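You operate a simulated robot arm through the tools that you are given. There is no shell and no other tool.

You run a simulated two-armed robot. Do the job below in one go: nothing can be reset, and whatever is moved stays where it is left.

## Task
Shut the fan guard, turn its blue clip across, then brush the dust off the guard.
Fine: use the orange brush and put it back; the fan stays off. Set down upright: round brush with orange bristles. What is to be rubbed or washed off counts as gone when no trace of it is left.

Only the result counts: the job must be done as asked and must still hold three seconds after the hand-in. Knocking over, shifting, dropping, spilling or breaking anything else fails it.

## Robot
Two 7-joint arms with fingered hands on one trunk that stands fixed in place. Base frame: the origin is at the foot of the trunk, x ahead of it, y to its left, z up. Lengths are in mm, angles in rad, forces in N, time in s.
The left shoulder is at [73, 155, 1259], the right one opposite. With the tool pointing down near the work surface each hand reaches from about 100 to 840 mm from the base axis, measured 20 degrees to its own side. Payload 4 kg a hand.
The TCP of each hand is the grasp point between the finger pads, 30 mm short of the fingertips. In the tool frame z runs along the fingers and y along their closing line. The gripper opens to 104 mm. The gripper's body begins 35 mm behind the TCP. The gripper is a hand of 3 fingers: y runs from the thumb to the fingers, the wrist lies at [-15, -104, -178] in the tool frame, and closing takes about 1.5 s.
Orientation is that of the tool frame in the base frame, as [roll, pitch, yaw] about the fixed x, y, z axes, in that order (R = Rz(yaw) Ry(pitch) Rx(roll)). With the fingers straight down and the wrist toward the robot, the tool's x, y and z point along [0, 1, 0], [1, 0, 0] and [0, 0, -1] of the base frame.

## Interface
- The arms move only by the tool nudge_tool. It takes "left_rows", "right_rows" or both (then of equal length, played together; a hand with none holds still); each is one flat list of numbers, 7 for each row, row after row: the shift along the tool's x, y, z in mm, then the turn, a rotation vector about the tool's x, y, z in rad, then the opening, from 0 (shut) to 1 (fully open). In form: [x, y, z, wx, wy, wz, fingers, x, y, z, wx, wy, wz, fingers, ...]. A call has 1 to 20 rows; each row shifts and turns the commanded pose from where the row before left it, along the tool's axes as they then stand. Each row takes 0.2 s and may step no farther than 50 mm and 0.15 rad from the row before; otherwise, or with a gripper value out of range, the whole call is refused. Where a pose cannot be reached the arm comes as near as it can. A force on the tool above 40 N (or 10 N above the force at the start of the call, whichever is more), or a blocked arm, ends the call early, and 0.2 s more pass. Each finger travels about 153 mm/s and halts on what it meets, pressing with about 33 N; the grip force reading is that of the motor and also rises with nothing between the fingers. The clock runs only during rows and for 0.2 s after the last one: add rows that do not move to give the fingers time. It gives the time, the measured TCP pose, the force on the tool (base axes), the opening and the grip force at its end, in the units of the frame above (readings bear some noise), with the torque about the TCP (base axes, N m) and any sound that the robot's microphone picked up.
- Cameras (640 x 400 px; columns grow to the right, rows downward): "scene" is now at [150, 0.6, 1513.1]; the picture's right is [0.05, -1.00, -0.00], its down [-0.49, -0.03, -0.87] and it looks along [0.87, 0.05, -0.49] (base axes); focal length 268 px, centre (320, 200). "left" rides on the left gripper at [-64, -94, -117] in its tool frame; the picture's right is [-0.72, -0.33, 0.61], its down [0.64, -0.65, 0.40] and it looks along [0.27, 0.68, 0.68] (tool axes); focal length 238 px, centre (320, 200). "right" rides on the right gripper at [64, -94, -117] in its tool frame; the picture's right is [-0.72, 0.33, -0.61], its down [-0.64, -0.65, 0.40] and it looks along [-0.27, 0.68, 0.68] (tool axes); focal length 238 px, centre (320, 200). There is no depth. A picture from a camera that has moved, and an enlarged one, comes with that camera's place and axes in the base frame and with its lens. The place of the scene camera against the robot may be out by one fixed shift of up to 25 mm in any direction.
- camera(camera): a new picture of that camera. The clock stands still meanwhile.
- raise_lower(by): slides the trunk up (or, below 0, down) by that many mm; the arms and the scene camera ride with it, the base frame stays. It gives what a move gives, with no picture.
- grasp_type(shape, hand): the hand has 3 fingers and takes this shape, open, in about a second: jaw (thumb against the fingers, like two jaws); tri (thumb and two fingers); tip (a fingertip pinch); poke (one finger out to press); point (the index stretched); flat (the hand flat); cup (the hand cupped); fist (a fist). The gripper value then closes the fingers along that shape, each until it touches; the sizes above hold for jaw. It gives what a move gives, with no picture.
- turn_head(pan, tilt): turns the head with the scene camera to pan (to the left, within 1.501 rad either way) and tilt (down, from -0.506 to 1.204), counted from straight ahead of the robot. It gives what a move gives.
- enlarge(camera, box): a new picture of the part [left, top, right, bottom] of that camera's present view, enlarged. The clock stands still meanwhile.
- close_job(): hands the job in; it is judged then, once.

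Nothing tells you positions but the pictures and the camera data. Unless the task says otherwise, let go and move clear before handing in.

The tools are called after "Emit:" as a command line: name --argument value ..., lists and objects as JSON in quotes. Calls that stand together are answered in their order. nudge_tool: Moves the arms, as the interface text tells. Its arguments: {"type":"object","properties":{"left_rows":{"type":"array","items":{"type":"number"}},"right_rows":{"type":"array","items":{"type":"number"}}},"required":[]} The other tools are called the same way: raise_lower (by) slides the trunk up or down; grasp_type (shape, hand) gives the hand a shape; turn_head (pan, tilt) turns the head that bears the scene camera; camera (camera) takes a picture; enlarge (camera, box) takes an enlarged picture of a part of a camera's view; close_job () hands the job in.

At the start:

```text
clock: 0.0
left_tcp_pos: [557.4, 232.9, 1378.3]
left_orientation: [-3.141, -0.001, 1.572]
left_ft_force: [0.6, -0.5, 0.2]
left_torque: [0.01, 0.02, 0.02]
left_finger_gap: 103.5
left_grip_force: 0.0
left_shape: jaw
right_tcp_pos: [539.4, -247.3, 1391.3]
right_orientation: [-3.141, -0.001, 1.571]
right_ft_force: [-0.5, -0.7, -0.5]
right_torque: [0.02, -0.01, 0.03]
right_finger_gap: 103.8
right_grip_force: 0.1
right_shape: jaw
trunk travel left (down, up): [-675.0, 265.0]
head pan, tilt: [0.054, 0.513]
```

scene: 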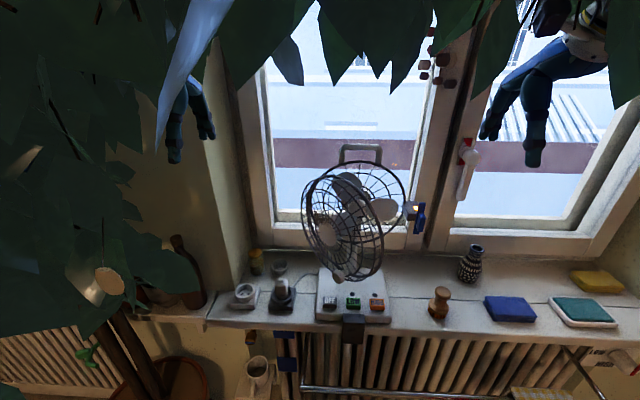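
right: 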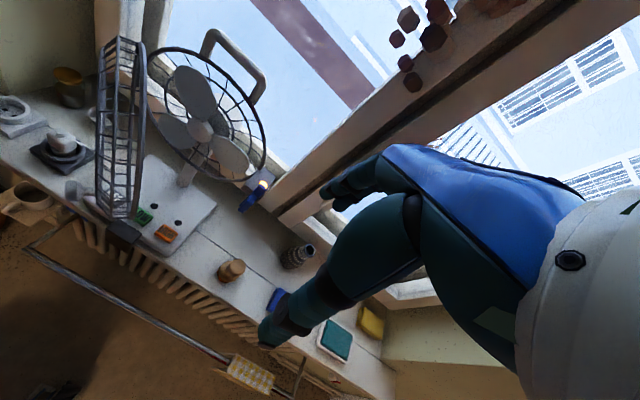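
left: 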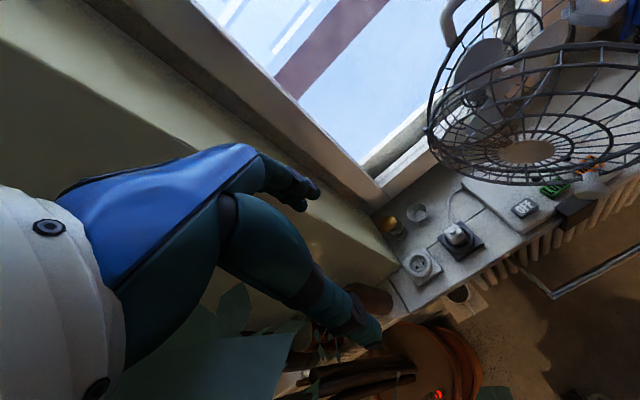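

I see a fan on a window sill with its front guard swung open on a left-hand hinge, a blue clip on the right, and several objects on the sill. I'll look closer before moving anything.

Emit:
enlarge --camera "scene" --box '[220, 130, 460, 280]'

Emit:
enlarge --camera "scene" --box '[200, 230, 440, 380]'

Emit:
enlarge --camera "scene" --box '[400, 220, 640, 370]'

Emit:
enlarge --camera "right" --box '[0, 20, 320, 220]'

Emit:
enlarge --camera "left" --box '[360, 0, 640, 175]'

```text
2.67 times, centred on (340, 205) of scene
camera zoom: at [150.0, 0.6, 1513.1], right [0.05, -1.0, 0.0], down [-0.49, -0.03, -0.87], along [0.87, 0.05, -0.49], focal length 716 px, centre (267, 187)
```

zoom: 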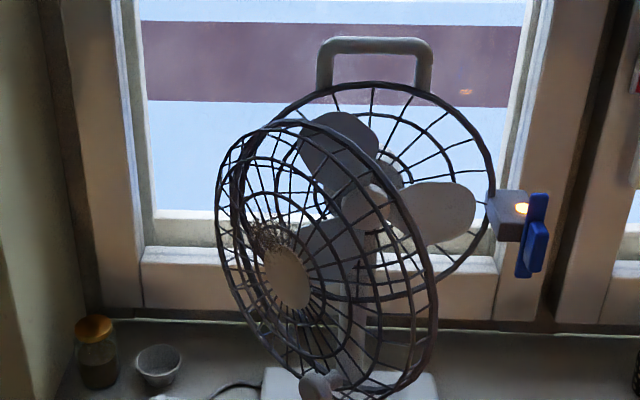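

```text
2.67 times, centred on (320, 305) of scene
camera zoom: at [150.0, 0.6, 1513.1], right [0.05, -1.0, 0.0], down [-0.49, -0.03, -0.87], along [0.87, 0.05, -0.49], focal length 716 px, centre (320, -80)
```

zoom: 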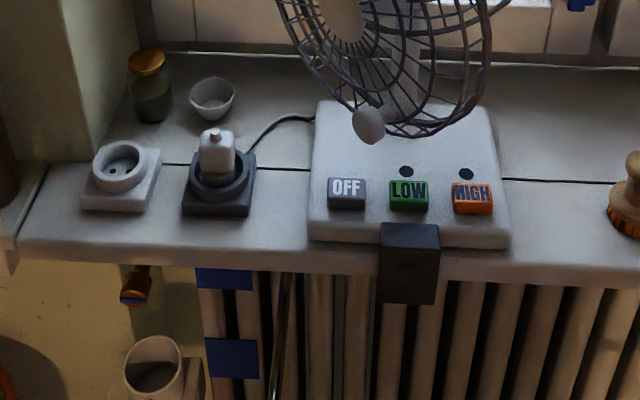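

```text
2.67 times, centred on (520, 295) of scene
camera zoom: at [150.0, 0.6, 1513.1], right [0.05, -1.0, 0.0], down [-0.49, -0.03, -0.87], along [0.87, 0.05, -0.49], focal length 716 px, centre (-213, -53)
```

zoom: 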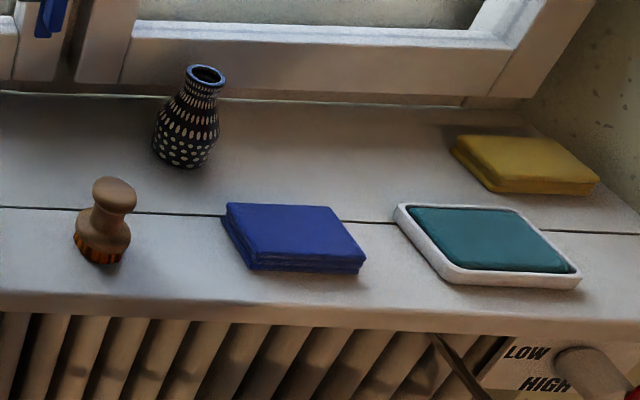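

```text
2.00 times, centred on (160, 120) of right
camera zoom: at [443.5, -183.5, 1508.0], right [0.33, -0.72, 0.61], down [-0.65, -0.64, -0.4], along [0.68, -0.27, -0.68], focal length 477 px, centre (640, 360)
```

zoom: 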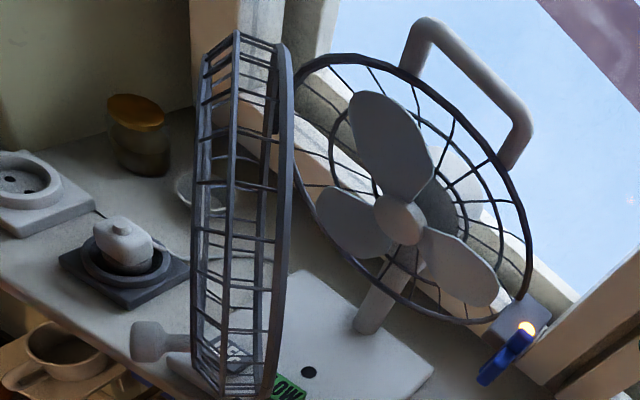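

```text
2.29 times, centred on (500, 88) of left
camera zoom: at [463.8, 167.9, 1495.1], right [-0.33, -0.72, -0.61], down [-0.65, 0.64, -0.4], along [0.68, 0.27, -0.68], focal length 545 px, centre (-91, 457)
```

zoom: 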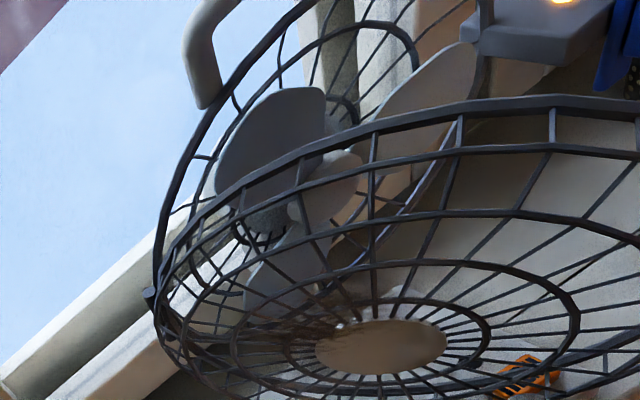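

I see the open guard (hinge on robot-left, opened roughly 45°), the blue clip on the right of the rear ring, and the brush at the right on the sill. I'll zoom further on the clip, dust patch, knob and brush before moving.

Emit:
enlarge --camera "scene" --box '[385, 180, 449, 220]'

Emit:
enlarge --camera "scene" --box '[296, 190, 376, 240]'

Emit:
enlarge --camera "scene" --box '[400, 270, 480, 320]'

Emit:
enlarge --camera "right" --box '[210, 160, 290, 210]'

Emit:
enlarge --camera "scene" --box '[310, 240, 390, 290]'

```text
10.00 times, centred on (417, 200) of scene
camera zoom: at [150.0, 0.6, 1513.1], right [0.05, -1.0, 0.0], down [-0.49, -0.03, -0.87], along [0.87, 0.05, -0.49], focal length 2684 px, centre (-650, 200)
```

zoom: 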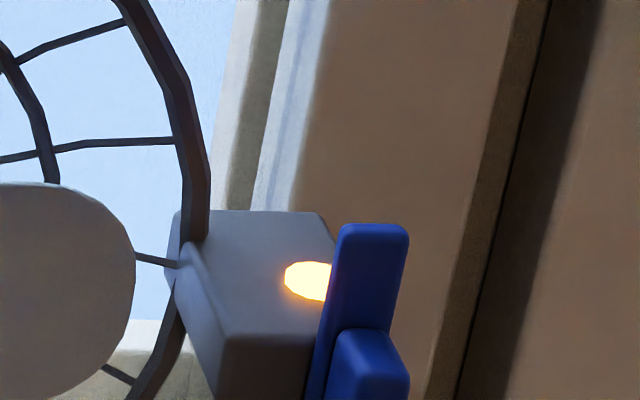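

```text
8.00 times, centred on (336, 215) of scene
camera zoom: at [150.0, 0.6, 1513.1], right [0.05, -1.0, 0.0], down [-0.49, -0.03, -0.87], along [0.87, 0.05, -0.49], focal length 2147 px, centre (192, 80)
```

zoom: 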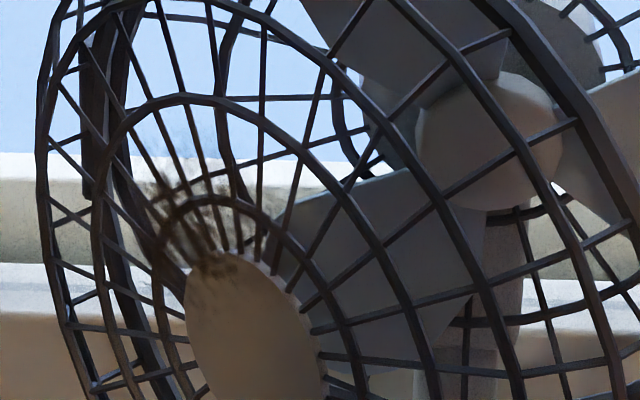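

```text
8.00 times, centred on (440, 295) of scene
camera zoom: at [150.0, 0.6, 1513.1], right [0.05, -1.0, 0.0], down [-0.49, -0.03, -0.87], along [0.87, 0.05, -0.49], focal length 2147 px, centre (-640, -560)
```

zoom: 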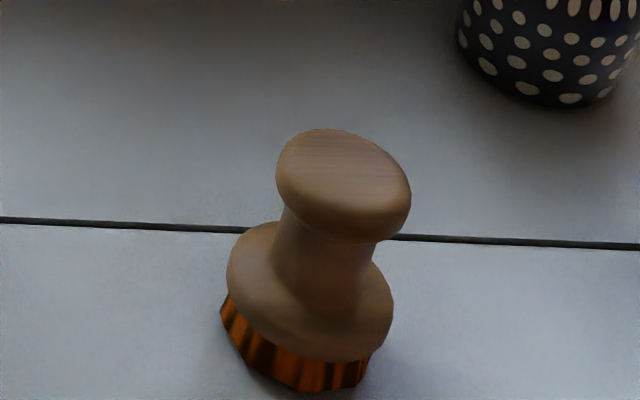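

```text
8.00 times, centred on (250, 185) of right
camera zoom: at [443.5, -183.5, 1508.0], right [0.33, -0.72, 0.61], down [-0.65, -0.64, -0.4], along [0.68, -0.27, -0.68], focal length 1907 px, centre (880, 320)
```

zoom: 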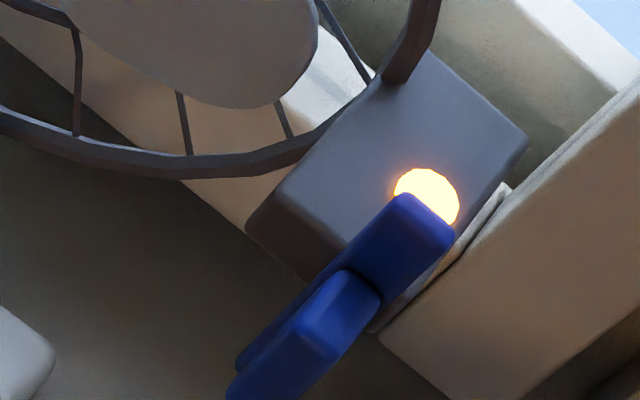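

```text
8.00 times, centred on (350, 265) of scene
camera zoom: at [150.0, 0.6, 1513.1], right [0.05, -1.0, 0.0], down [-0.49, -0.03, -0.87], along [0.87, 0.05, -0.49], focal length 2147 px, centre (80, -320)
```

zoom: 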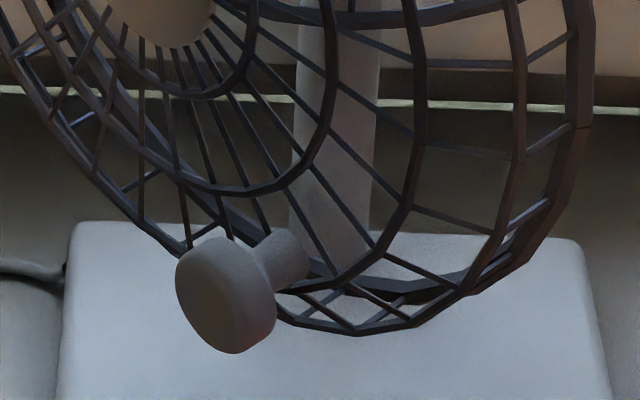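

The dust is a dark smudge at the upper edge of the guard's centre disc, and the clip is a blue bar with a thumb tab on a grey block. I'll look at the whole clip from several zooms.

Emit:
enlarge --camera "scene" --box '[388, 195, 452, 235]'

Emit:
enlarge --camera "right" --box '[216, 172, 280, 212]'

Emit:
enlarge --camera "left" --box '[540, 0, 640, 62]'

Emit:
enlarge --camera "left" --box '[420, 80, 640, 218]'

```text
10.00 times, centred on (420, 215) of scene
camera zoom: at [150.0, 0.6, 1513.1], right [0.05, -1.0, 0.0], down [-0.49, -0.03, -0.87], along [0.87, 0.05, -0.49], focal length 2684 px, centre (-680, 50)
```

zoom: 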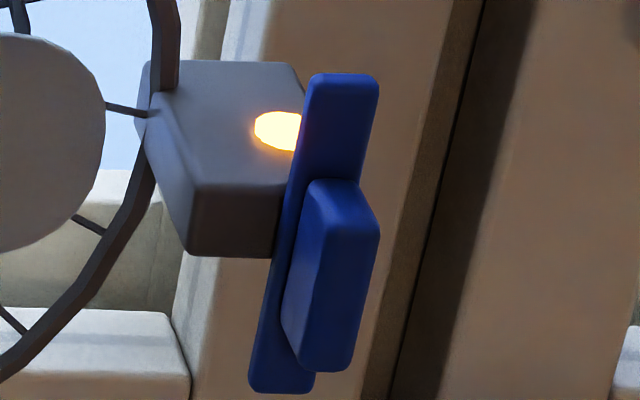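

```text
10.00 times, centred on (248, 192) of right
camera zoom: at [443.5, -183.5, 1508.0], right [0.33, -0.72, 0.61], down [-0.65, -0.64, -0.4], along [0.68, -0.27, -0.68], focal length 2384 px, centre (1040, 280)
```

zoom: 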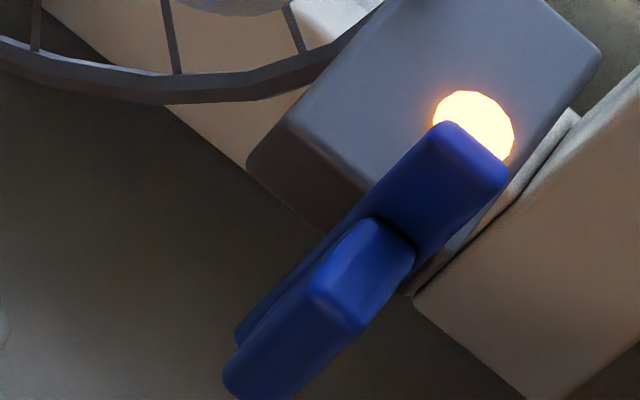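

```text
6.40 times, centred on (590, 31) of left
camera zoom: at [463.8, 167.9, 1495.1], right [-0.33, -0.72, -0.61], down [-0.65, 0.64, -0.4], along [0.68, 0.27, -0.68], focal length 1525 px, centre (-1408, 1282)
```

zoom: 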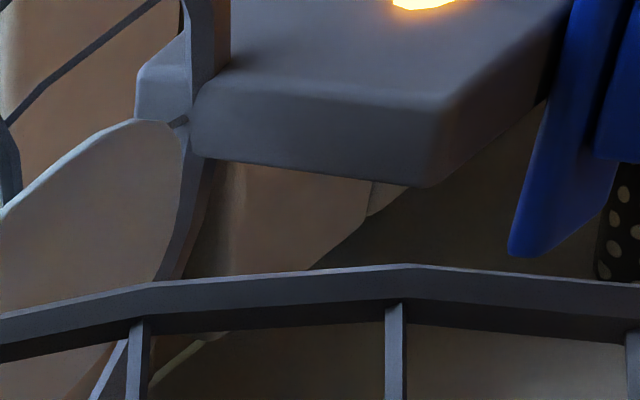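

```text
2.90 times, centred on (530, 149) of left
camera zoom: at [463.8, 167.9, 1495.1], right [-0.33, -0.72, -0.61], down [-0.65, 0.64, -0.4], along [0.68, 0.27, -0.68], focal length 691 px, centre (-289, 348)
```

zoom: 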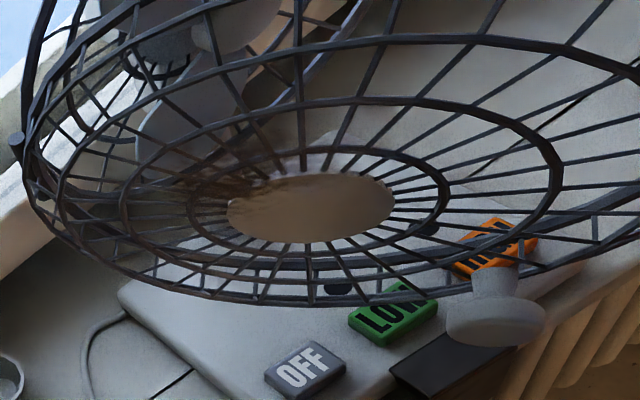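

The knob triangulates to about (568, -14, 1070), the hinge axis to about (765, 70), and the clip to about (708, -211, 1127). I'll bring the right hand, fingers shut, in front of the guard for a closer look before pushing.

Emit:
nudge_tool --right_rows '[23, -10, 24, 0, 0, 0, 0, 23, -10, 24, 0, 0, 0, 0, 23, -10, 24, 0, 0, 0, 0, 23, -10, 24, 0, 0, 0, 0, 23, -10, 24, 0, 0, 0, 0, 23, -10, 24, 0, 0, 0, 0, 23, -9, 24, 0, 0, 0, 0, 23, 0, 23, 0, 0, 0, 0]'

Emit:
camera --camera "right"

Emit:
camera --camera "scene"

Emit:
camera --camera "left"

```text
clock: 1.8
left_tcp_pos: [556.1, 235.2, 1379.0]
left_orientation: [-3.141, 0.002, 1.57]
left_ft_force: [0.2, -0.1, 0.3]
left_torque: [0.04, 0.05, 0.02]
left_finger_gap: 103.7
left_grip_force: 0.0
left_shape: jaw
right_tcp_pos: [467.6, -61.2, 1200.6]
right_orientation: [-3.142, 0.003, 1.572]
right_ft_force: [0.3, 0.0, 1.0]
right_torque: [0.01, -0.01, 0.03]
right_finger_gap: 0.1
right_grip_force: 33.6
right_shape: jaw
trunk travel left (down, up): [-675.0, 265.0]
head pan, tilt: [0.054, 0.513]
```

```text
taken
camera right: at [372.5, 2.2, 1317.6], right [0.33, -0.72, 0.61], down [-0.65, -0.64, -0.4], along [0.68, -0.27, -0.68], focal length 238 px, centre (320, 200)
```

right: 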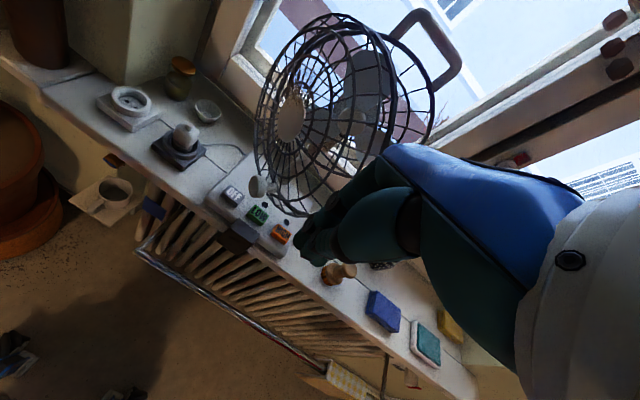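

```text
taken
camera scene: at [150.9, 3.1, 1513.0], right [0.05, -1.0, 0.0], down [-0.49, -0.03, -0.87], along [0.87, 0.05, -0.49], focal length 268 px, centre (320, 200)
```

scene: 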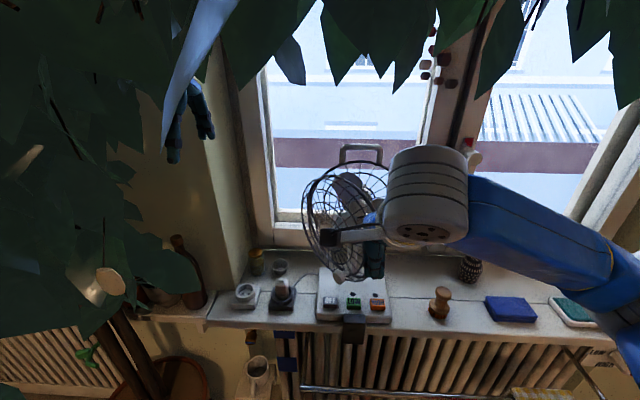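

```text
taken
camera left: at [462.4, 170.3, 1495.3], right [-0.33, -0.72, -0.61], down [-0.65, 0.64, -0.41], along [0.68, 0.27, -0.68], focal length 238 px, centre (320, 200)
```

left: 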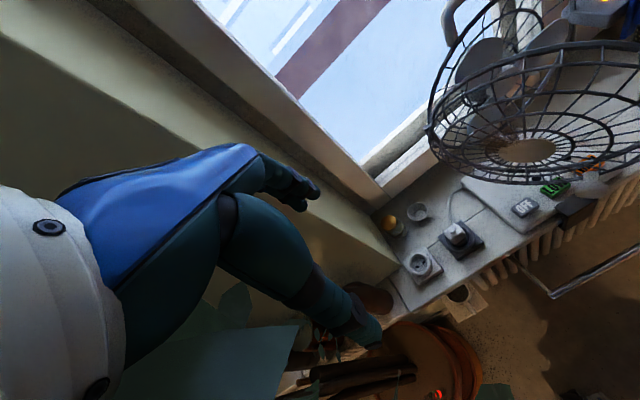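

The right hand now views the guard well. I'll zoom on the guard and dust from here to refine positions.

Emit:
enlarge --camera "right" --box '[240, 0, 480, 150]'

Emit:
enlarge --camera "right" --box '[240, 90, 400, 190]'

Emit:
enlarge --camera "right" --box '[200, 140, 360, 240]'

Emit:
enlarge --camera "right" --box '[300, 220, 460, 320]'

```text
2.67 times, centred on (360, 75) of right
camera zoom: at [372.5, 2.2, 1317.6], right [0.33, -0.72, 0.61], down [-0.65, -0.64, -0.4], along [0.68, -0.27, -0.68], focal length 636 px, centre (213, 533)
```

zoom: 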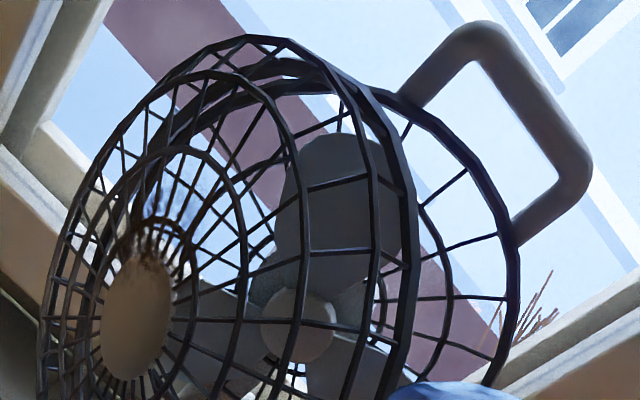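

```text
4.00 times, centred on (320, 140) of right
camera zoom: at [372.5, 2.2, 1317.6], right [0.33, -0.72, 0.61], down [-0.65, -0.64, -0.4], along [0.68, -0.27, -0.68], focal length 953 px, centre (320, 440)
```

zoom: 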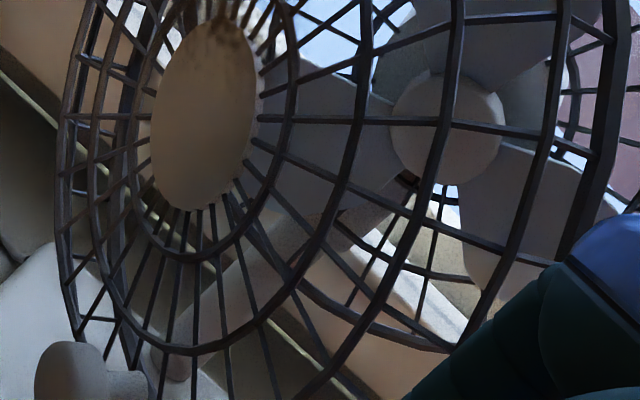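

```text
4.00 times, centred on (280, 190) of right
camera zoom: at [372.5, 2.2, 1317.6], right [0.33, -0.72, 0.61], down [-0.65, -0.64, -0.4], along [0.68, -0.27, -0.68], focal length 953 px, centre (480, 240)
```

zoom: 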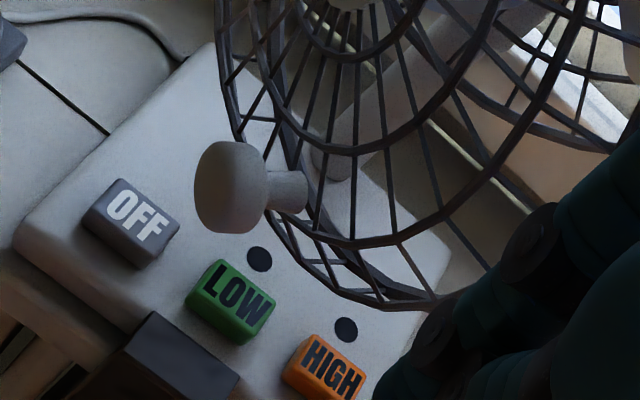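

```text
4.00 times, centred on (380, 270) of right
camera zoom: at [372.5, 2.2, 1317.6], right [0.33, -0.72, 0.61], down [-0.65, -0.64, -0.4], along [0.68, -0.27, -0.68], focal length 953 px, centre (80, -80)
```

zoom: 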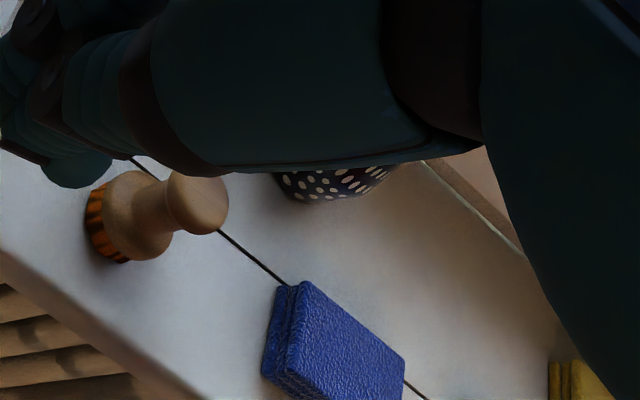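

The medallion is at about (632, 13, 1133) and the knob head at about (566, -13, 1070), about 29 mm across. I'll tilt the right hand forward so the shut fingertips can push the knob.

Emit:
nudge_tool --right_rows '[0, 0, 0, 0, 0, 0.125, 0, 0, 0, 0, 0, 0, 0.125, 0, 0, 0, 0, -0.137, 0, 0, 0, 0, 0, 0, -0.137, 0, 0, 0, 0, 0, 0, -0.137, 0, 0, 0, 0, 0, 0, -0.137, 0, 0, 0, 0, 0, 0, -0.137, 0, 0, 0, 0, 0, 0, -0.137, 0, 0, 0, 0, 0, 0, -0.137, 0, 0, 0, 0, 0, 0, 0, 0, 0, 0]'

Emit:
camera --camera "right"

Emit:
camera --camera "scene"

```text
clock: 4.0
left_tcp_pos: [554.7, 234.5, 1379.5]
left_orientation: [-3.14, 0.001, 1.572]
left_ft_force: [0.0, 0.7, 0.0]
left_torque: [0.0, 0.0, -0.01]
left_finger_gap: 103.8
left_grip_force: 0.1
left_shape: jaw
right_tcp_pos: [467.9, -60.9, 1201.7]
right_orientation: [2.18, 0.001, 1.32]
right_ft_force: [-0.8, -0.2, 0.0]
right_torque: [-0.02, -0.01, 0.0]
right_finger_gap: 0.0
right_grip_force: 32.3
right_shape: jaw
trunk travel left (down, up): [-675.0, 265.0]
head pan, tilt: [0.054, 0.513]
```

```text
taken
camera right: at [337.7, 37.4, 1190.8], right [-0.48, -0.62, 0.62], down [-0.2, -0.61, -0.77], along [0.85, -0.49, 0.17], focal length 238 px, centre (320, 200)
```

right: 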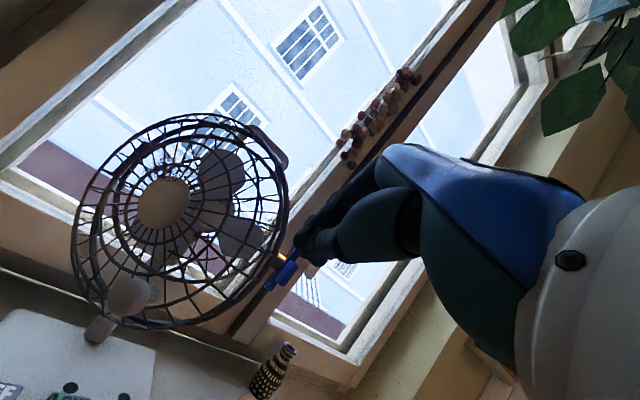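

```text
taken
camera scene: at [149.8, 4.7, 1513.1], right [0.05, -1.0, 0.0], down [-0.49, -0.03, -0.87], along [0.87, 0.05, -0.49], focal length 268 px, centre (320, 200)
```

scene: 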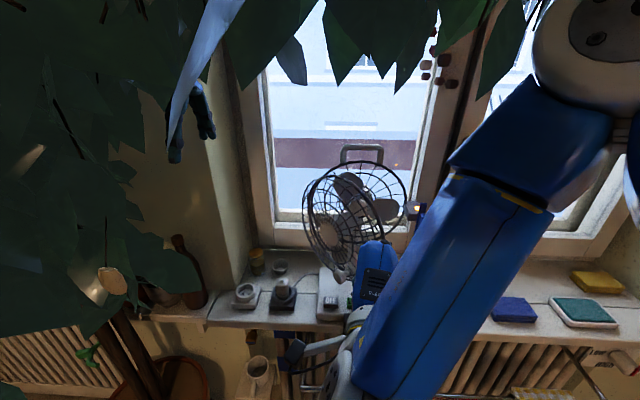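

From this low forward view the guard, knob and clip are all visible. I'll zoom on guard and clip for refined coordinates.

Emit:
enlarge --camera "right" --box '[60, 100, 320, 350]'

Emit:
enlarge --camera "right" --box '[240, 235, 320, 285]'

Emit:
enlarge --camera "right" --box '[100, 150, 228, 230]'

```text
1.60 times, centred on (190, 225) of right
camera zoom: at [337.7, 37.4, 1190.8], right [-0.48, -0.62, 0.62], down [-0.2, -0.61, -0.77], along [0.85, -0.49, 0.17], focal length 381 px, centre (528, 160)
```

zoom: 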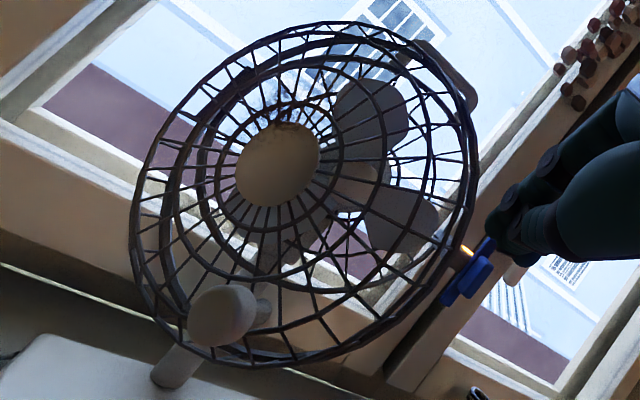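

```text
8.00 times, centred on (280, 260) of right
camera zoom: at [337.7, 37.4, 1190.8], right [-0.48, -0.62, 0.62], down [-0.2, -0.61, -0.77], along [0.85, -0.49, 0.17], focal length 1907 px, centre (640, -280)
```

zoom: 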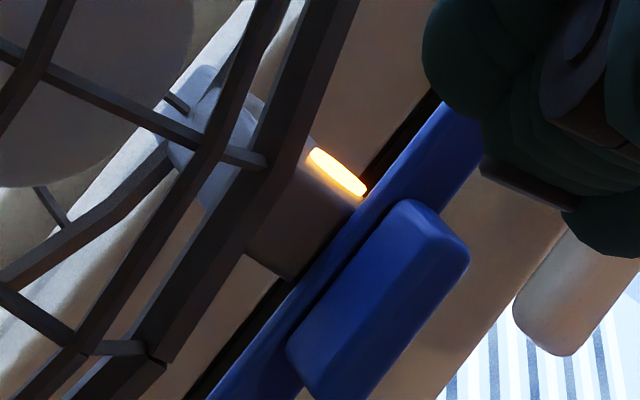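

```text
5.00 times, centred on (164, 190) of right
camera zoom: at [337.7, 37.4, 1190.8], right [-0.48, -0.62, 0.62], down [-0.2, -0.61, -0.77], along [0.85, -0.49, 0.17], focal length 1192 px, centre (1100, 250)
```

zoom: 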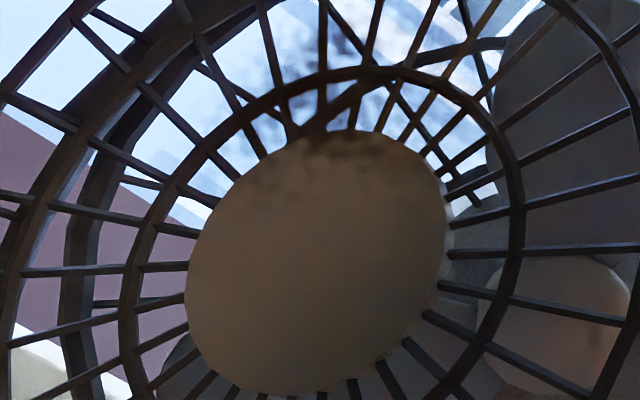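

The clip's grip is centred near (696, -210, 1126), with its pivot axis along x. I'll now bring the fingertips just in front-left of the knob.

Emit:
nudge_tool --right_rows '[17.6, -15.4, 18.1, 0, 0, 0, 0, 17.6, -15.4, 18.1, 0, 0, 0, 0, 17.6, -15.4, 18.1, 0, 0, 0, 0, 17.6, -15.4, 18.1, 0, 0, 0, 0, 17.6, -15.4, 18.1, 0, 0, 0, 0]'

Emit:
camera --camera "right"

Emit:
enlarge --camera "scene" --box '[280, 180, 440, 280]'

Emit:
enlarge --camera "left" --box '[400, 50, 640, 200]'

```text
clock: 5.2
left_tcp_pos: [556.9, 235.1, 1378.4]
left_orientation: [-3.141, -0.002, 1.57]
left_ft_force: [-0.9, -0.1, -0.5]
left_torque: [-0.01, 0.0, 0.01]
left_finger_gap: 103.7
left_grip_force: 0.0
left_shape: jaw
right_tcp_pos: [519.5, 16.4, 1086.0]
right_orientation: [2.184, 0.001, 1.321]
right_ft_force: [0.4, -0.2, 0.0]
right_torque: [-0.03, -0.02, 0.0]
right_finger_gap: 0.0
right_grip_force: 33.3
right_shape: jaw
trunk travel left (down, up): [-675.0, 265.0]
head pan, tilt: [0.054, 0.513]
```

```text
taken
camera right: at [389.8, 114.2, 1075.8], right [-0.48, -0.62, 0.62], down [-0.2, -0.61, -0.77], along [0.85, -0.5, 0.17], focal length 238 px, centre (320, 200)
```

right: 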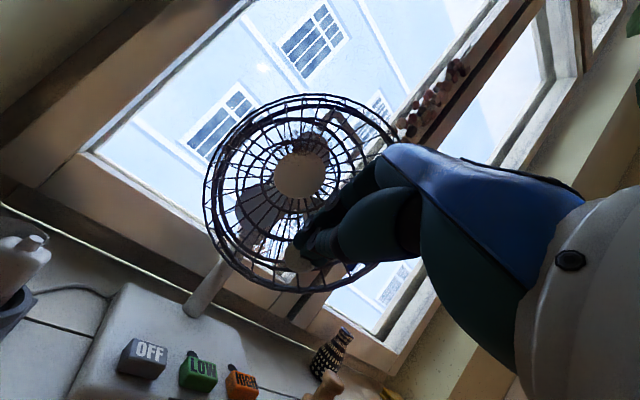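

```text
4.00 times, centred on (360, 230) of scene
camera zoom: at [151.4, 2.0, 1512.9], right [0.05, -1.0, 0.0], down [-0.49, -0.03, -0.87], along [0.87, 0.05, -0.49], focal length 1074 px, centre (160, 80)
```

zoom: 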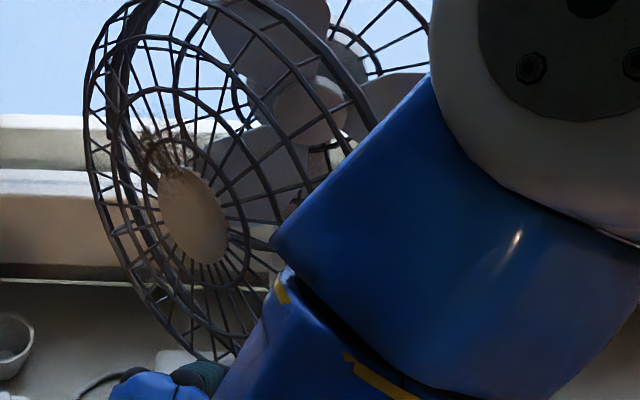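

```text
2.67 times, centred on (520, 125) of left
camera zoom: at [462.8, 168.7, 1495.4], right [-0.33, -0.72, -0.61], down [-0.65, 0.64, -0.4], along [0.68, 0.27, -0.68], focal length 636 px, centre (-213, 400)
```

zoom: 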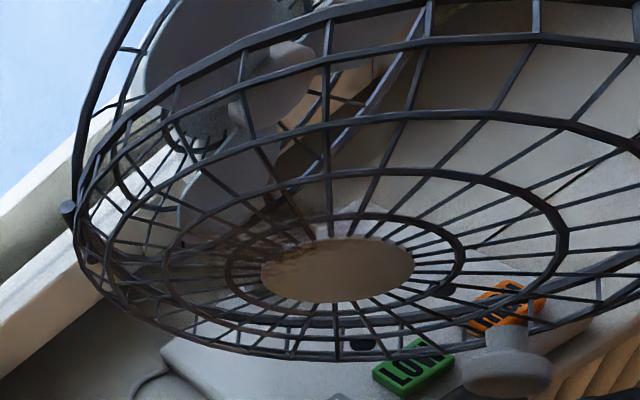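

The fingertips should be about 25–30 mm short of the knob, lined up with it. I'll check that line-up by zooming.

Emit:
enlarge --camera "right" --box '[250, 200, 378, 280]'

Emit:
enlarge --camera "left" --box '[520, 120, 640, 195]'

```text
5.00 times, centred on (314, 240) of right
camera zoom: at [389.8, 114.2, 1075.8], right [-0.48, -0.62, 0.62], down [-0.2, -0.61, -0.77], along [0.85, -0.5, 0.17], focal length 1192 px, centre (350, 0)
```

zoom: 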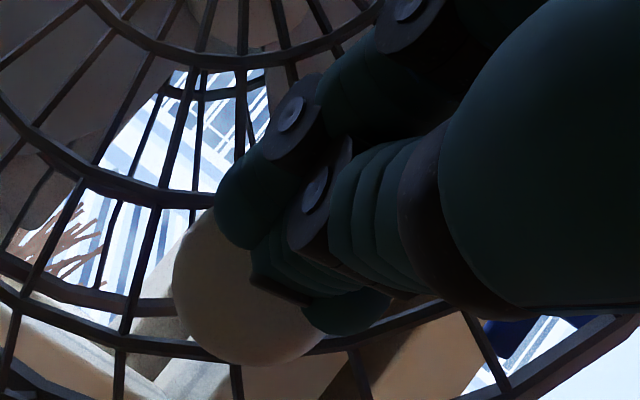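

```text
5.33 times, centred on (580, 158) of left
camera zoom: at [462.8, 168.7, 1495.4], right [-0.33, -0.72, -0.61], down [-0.65, 0.64, -0.4], along [0.68, 0.27, -0.68], focal length 1271 px, centre (-1067, 427)
```

zoom: 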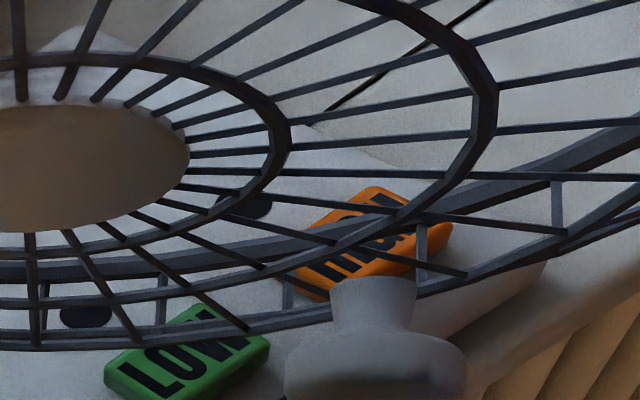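

Finger line-up with the knob is good: the tip-to-knob direction matches the closing tangent. I'll push slowly along the first part of the arc and check.

Emit:
nudge_tool --right_rows '[-4.75, 3.95, 8.35, 0, 0, 0, 0, -4.75, 3.95, 8.35, 0, 0, 0, 0, -7.4, 3.4, 4.9, 0, 0, 0, 0, -7.4, 3.4, 4.9, 0, 0, 0, 0, -7.4, 3.4, 4.9, 0, 0, 0, 0, -7.4, 3.4, 4.9, 0, 0, 0, 0]'

Emit:
camera --camera "right"

Emit:
enlarge --camera "left" --box '[400, 50, 640, 200]'

```text
clock: 6.6
left_tcp_pos: [555.6, 233.6, 1378.8]
left_orientation: [3.14, 0.0, 1.571]
left_ft_force: [0.2, -0.7, 0.7]
left_torque: [0.01, -0.01, 0.01]
left_finger_gap: 103.7
left_grip_force: 0.0
left_shape: jaw
right_tcp_pos: [549.6, -33.3, 1083.3]
right_orientation: [2.184, 0.0, 1.322]
right_ft_force: [0.3, -0.2, 0.3]
right_torque: [0.02, 0.03, -0.03]
right_finger_gap: 0.1
right_grip_force: 33.2
right_shape: jaw
trunk travel left (down, up): [-675.0, 265.0]
head pan, tilt: [0.054, 0.513]
```

```text
taken
camera right: at [419.6, 65.5, 1072.7], right [-0.48, -0.62, 0.62], down [-0.2, -0.61, -0.77], along [0.85, -0.5, 0.17], focal length 238 px, centre (320, 200)
```

right: 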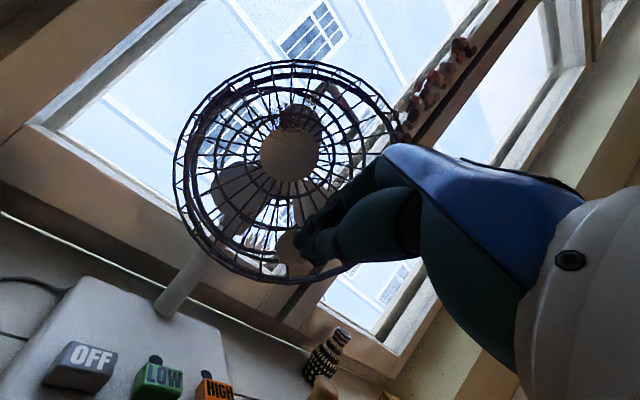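

```text
2.67 times, centred on (520, 125) of left
camera zoom: at [461.8, 168.3, 1495.7], right [-0.33, -0.72, -0.61], down [-0.65, 0.64, -0.4], along [0.68, 0.27, -0.68], focal length 636 px, centre (-213, 400)
```

zoom: 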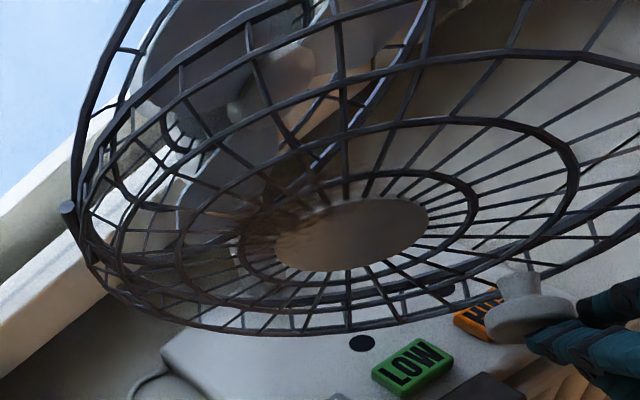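

The guard is swinging shut with no notable force. I'll check where the fingers sit on the knob.

Emit:
enlarge --camera "right" --box '[250, 200, 378, 280]'

Emit:
enlarge --camera "left" --box '[540, 130, 640, 192]'

```text
5.00 times, centred on (314, 240) of right
camera zoom: at [419.6, 65.5, 1072.7], right [-0.48, -0.62, 0.62], down [-0.2, -0.61, -0.77], along [0.85, -0.5, 0.17], focal length 1192 px, centre (350, 0)
```

zoom: 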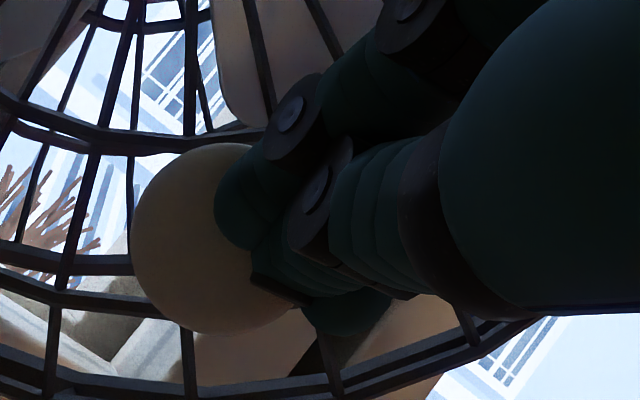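

```text
6.40 times, centred on (590, 161) of left
camera zoom: at [461.8, 168.3, 1495.7], right [-0.33, -0.72, -0.61], down [-0.65, 0.64, -0.4], along [0.68, 0.27, -0.68], focal length 1525 px, centre (-1408, 450)
```

zoom: 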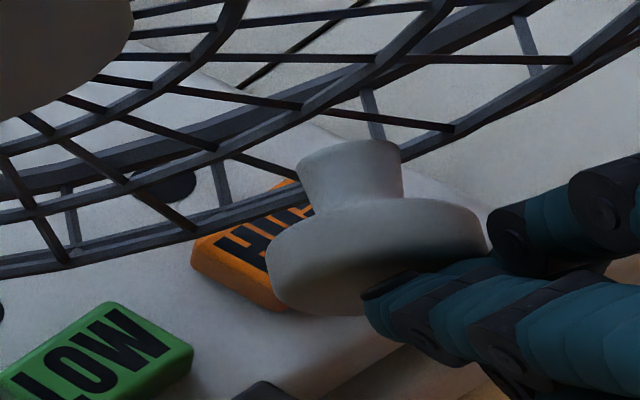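

Contact is slightly toward the free-edge side of the knob, so I'll bias the path a few mm to the left and continue the arc.

Emit:
nudge_tool --right_rows '[-4.4, 4.3, 6.1, 0, 0, 0, 0, -4.4, 4.3, 6.1, 0, 0, 0, 0, -4.4, 4.3, 6.1, 0, 0, 0, 0, -4.4, 4.3, 6.1, 0, 0, 0, 0, -4.9, 4.6, 6.6, 0, 0, 0, 0, -4.9, 4.6, 6.6, 0, 0, 0, 0]'

Emit:
camera --camera "right"

Emit:
enlarge --camera "right" --box '[250, 200, 378, 280]'

Emit:
enlarge --camera "left" --box '[400, 0, 640, 150]'

```text
clock: 8.0
left_tcp_pos: [555.7, 232.9, 1378.6]
left_orientation: [-3.141, -0.001, 1.572]
left_ft_force: [-0.2, -0.4, -0.3]
left_torque: [-0.01, -0.03, 0.01]
left_finger_gap: 103.6
left_grip_force: 0.1
left_shape: jaw
right_tcp_pos: [585.9, -72.3, 1083.8]
right_orientation: [2.183, -0.001, 1.322]
right_ft_force: [-0.1, -0.7, 0.2]
right_torque: [0.0, -0.01, -0.01]
right_finger_gap: 0.0
right_grip_force: 32.8
right_shape: jaw
trunk travel left (down, up): [-675.0, 265.0]
head pan, tilt: [0.054, 0.513]
```

```text
taken
camera right: at [457.4, 26.7, 1072.4], right [-0.48, -0.62, 0.62], down [-0.2, -0.61, -0.77], along [0.85, -0.5, 0.17], focal length 238 px, centre (320, 200)
```

right: 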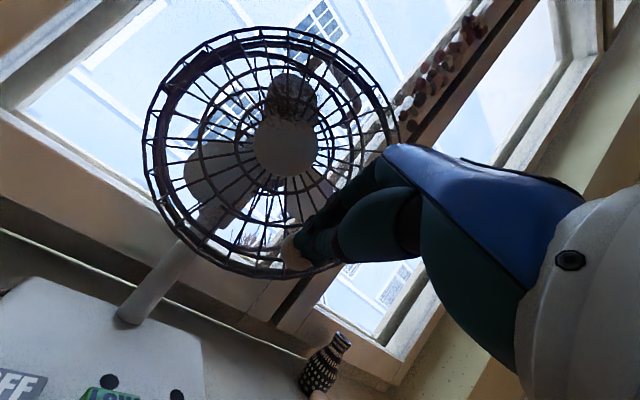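

```text
5.00 times, centred on (314, 240) of right
camera zoom: at [457.4, 26.7, 1072.4], right [-0.48, -0.62, 0.62], down [-0.2, -0.61, -0.77], along [0.85, -0.5, 0.17], focal length 1192 px, centre (350, 0)
```

zoom: 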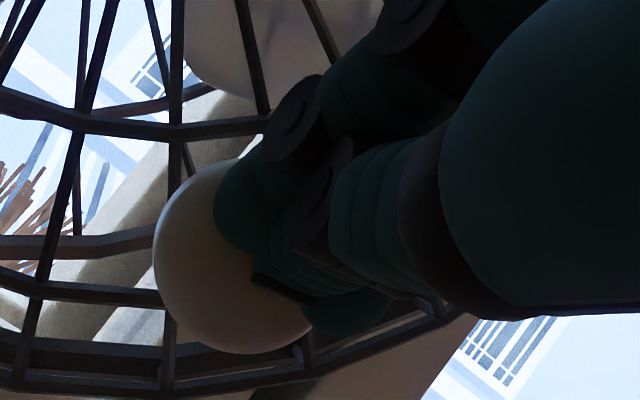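

```text
2.67 times, centred on (520, 75) of left
camera zoom: at [461.9, 167.3, 1495.8], right [-0.33, -0.72, -0.61], down [-0.65, 0.64, -0.4], along [0.68, 0.27, -0.68], focal length 636 px, centre (-213, 533)
```

zoom: 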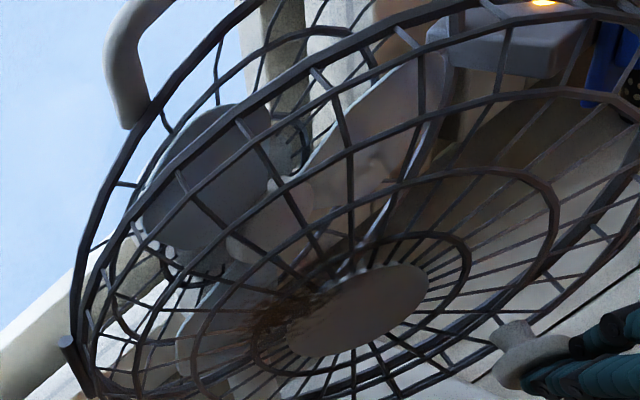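

The guard keeps following the fingers and the contact is more central. I'll continue toward nearly shut.

Emit:
nudge_tool --right_rows '[-4.25, 5, 7.15, 0, 0, 0, 0, -4.25, 5, 7.15, 0, 0, 0, 0, -3.5, 4.9, 7.1, 0, 0, 0, 0, -3.5, 4.9, 7.1, 0, 0, 0, 0, -3.5, 4.9, 7.1, 0, 0, 0, 0, -3.5, 4.9, 7.1, 0, 0, 0, 0]'

Emit:
camera --camera "right"

Emit:
enlarge --camera "right" --box '[250, 200, 378, 280]'

Emit:
enlarge --camera "left" --box '[400, 0, 640, 150]'

Emit:
enlarge --camera "scene" --box '[280, 150, 440, 250]'

```text
clock: 9.4
left_tcp_pos: [554.6, 233.7, 1378.2]
left_orientation: [-3.141, 0.001, 1.571]
left_ft_force: [0.6, 0.0, 0.1]
left_torque: [-0.03, 0.0, 0.01]
left_finger_gap: 103.8
left_grip_force: 0.0
left_shape: jaw
right_tcp_pos: [632.2, -106.1, 1081.3]
right_orientation: [2.183, 0.0, 1.32]
right_ft_force: [-0.1, 0.3, -0.4]
right_torque: [0.0, -0.01, 0.0]
right_finger_gap: 0.0
right_grip_force: 32.9
right_shape: jaw
trunk travel left (down, up): [-675.0, 265.0]
head pan, tilt: [0.054, 0.513]
```

```text
taken
camera right: at [501.6, -7.5, 1071.9], right [-0.48, -0.62, 0.62], down [-0.2, -0.61, -0.77], along [0.85, -0.5, 0.17], focal length 238 px, centre (320, 200)
```

right: 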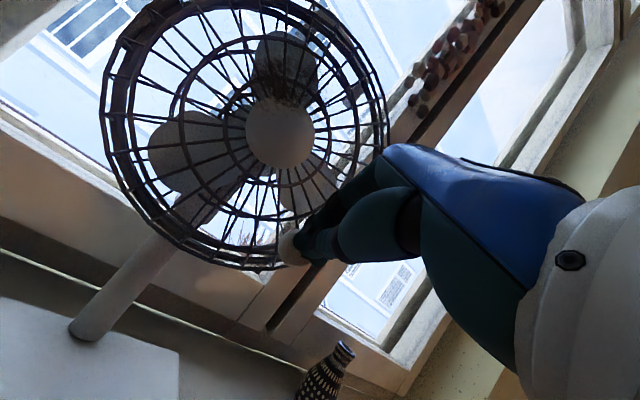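

```text
5.00 times, centred on (314, 240) of right
camera zoom: at [501.6, -7.5, 1071.9], right [-0.48, -0.62, 0.62], down [-0.2, -0.61, -0.77], along [0.85, -0.5, 0.17], focal length 1192 px, centre (350, 0)
```

zoom: 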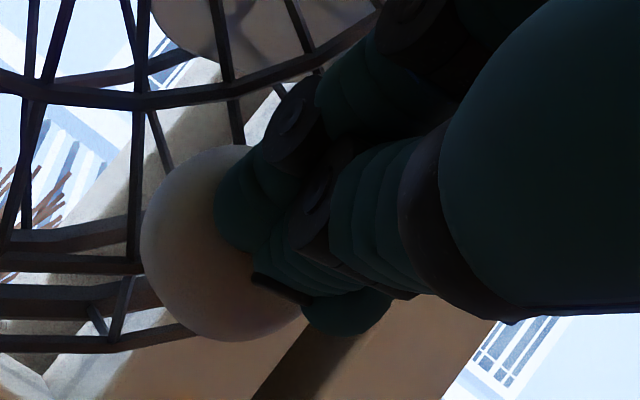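

```text
2.67 times, centred on (520, 75) of left
camera zoom: at [461.6, 168.2, 1495.8], right [-0.33, -0.72, -0.61], down [-0.65, 0.64, -0.4], along [0.68, 0.27, -0.68], focal length 636 px, centre (-213, 533)
```

zoom: 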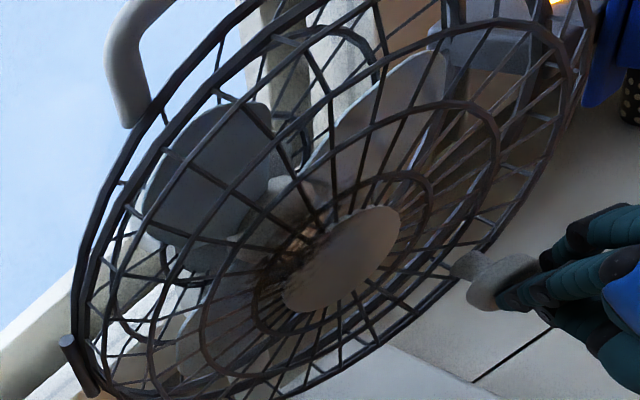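

```text
4.00 times, centred on (360, 200) of scene
camera zoom: at [150.4, 0.8, 1513.0], right [0.05, -1.0, 0.0], down [-0.49, -0.03, -0.87], along [0.87, 0.05, -0.49], focal length 1074 px, centre (160, 200)
```

zoom: 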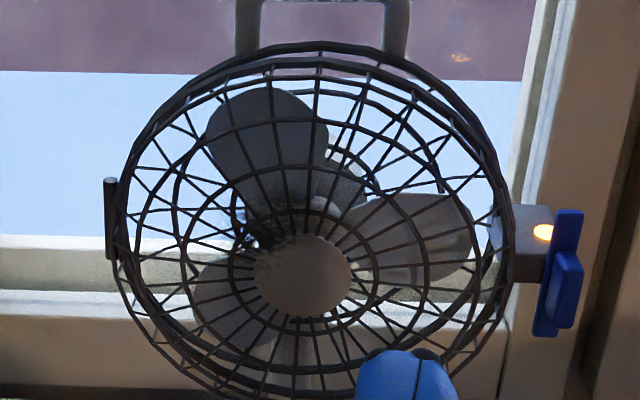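

The guard is nearly shut. I'll continue in small steps watching the force.

Emit:
nudge_tool --right_rows '[-1.2, 3.1, 4.5, 0, 0, 0, 0, -1.2, 3.1, 4.5, 0, 0, 0, 0]'

Emit:
enlarge --camera "scene" --box '[280, 150, 440, 250]'

Emit:
enlarge --camera "left" --box '[480, 0, 640, 100]'

```text
clock: 10.0
left_tcp_pos: [555.5, 233.4, 1378.4]
left_orientation: [-3.141, 0.001, 1.572]
left_ft_force: [-0.1, -0.4, 0.6]
left_torque: [-0.01, -0.01, 0.0]
left_finger_gap: 103.7
left_grip_force: 0.0
left_shape: jaw
right_tcp_pos: [640.8, -110.3, 1082.4]
right_orientation: [2.18, 0.0, 1.32]
right_ft_force: [0.0, -0.1, 0.1]
right_torque: [-0.04, 0.03, 0.01]
right_finger_gap: 0.2
right_grip_force: 33.2
right_shape: jaw
trunk travel left (down, up): [-675.0, 265.0]
head pan, tilt: [0.054, 0.513]
```

```text
4.00 times, centred on (360, 200) of scene
camera zoom: at [150.4, 1.0, 1513.0], right [0.05, -1.0, 0.0], down [-0.49, -0.03, -0.87], along [0.87, 0.05, -0.49], focal length 1074 px, centre (160, 200)
```

zoom: 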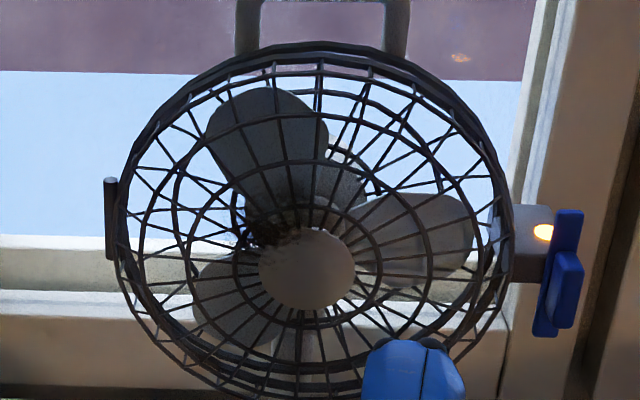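

```text
4.00 times, centred on (560, 50) of left
camera zoom: at [461.6, 168.3, 1495.8], right [-0.33, -0.72, -0.61], down [-0.65, 0.64, -0.4], along [0.68, 0.27, -0.68], focal length 953 px, centre (-640, 800)
```

zoom: 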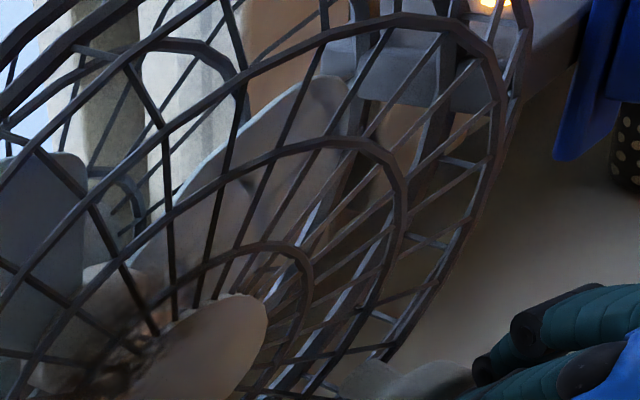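

Still moving freely with no resistance; I'll continue with small steps.

Emit:
nudge_tool --right_rows '[-0.9, 2.6, 3.8, 0, 0, 0, 0, -0.9, 2.6, 3.8, 0, 0, 0, 0]'

Emit:
enlarge --camera "scene" --box '[360, 180, 440, 230]'

Emit:
enlarge --camera "left" --box '[480, 0, 640, 100]'

```text
clock: 10.6
left_tcp_pos: [555.7, 232.3, 1379.9]
left_orientation: [-3.141, -0.001, 1.571]
left_ft_force: [0.4, 0.7, 0.2]
left_torque: [-0.02, 0.01, -0.02]
left_finger_gap: 103.5
left_grip_force: 0.1
left_shape: jaw
right_tcp_pos: [649.7, -116.8, 1081.3]
right_orientation: [2.182, 0.001, 1.32]
right_ft_force: [-1.0, -0.4, -0.4]
right_torque: [-0.02, 0.0, 0.01]
right_finger_gap: 0.1
right_grip_force: 33.2
right_shape: jaw
trunk travel left (down, up): [-675.0, 265.0]
head pan, tilt: [0.054, 0.513]
```

```text
8.00 times, centred on (400, 205) of scene
camera zoom: at [150.4, 1.0, 1513.0], right [0.05, -1.0, 0.0], down [-0.49, -0.03, -0.87], along [0.87, 0.05, -0.49], focal length 2147 px, centre (-320, 160)
```

zoom: 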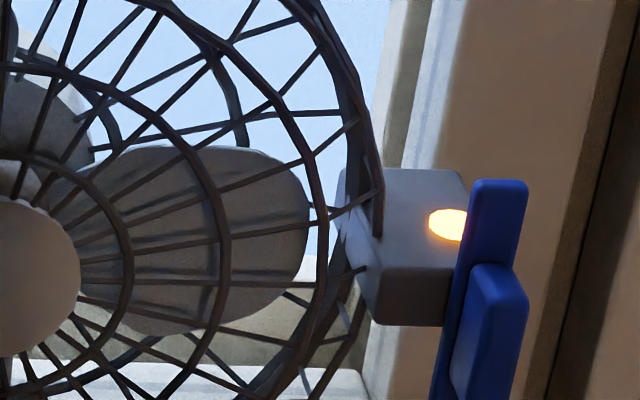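

```text
4.00 times, centred on (560, 50) of left
camera zoom: at [461.6, 168.3, 1495.8], right [-0.33, -0.72, -0.61], down [-0.65, 0.64, -0.4], along [0.68, 0.27, -0.68], focal length 953 px, centre (-640, 800)
```

zoom: 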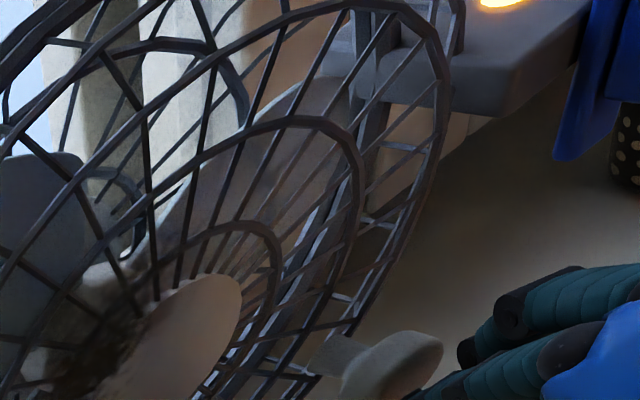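

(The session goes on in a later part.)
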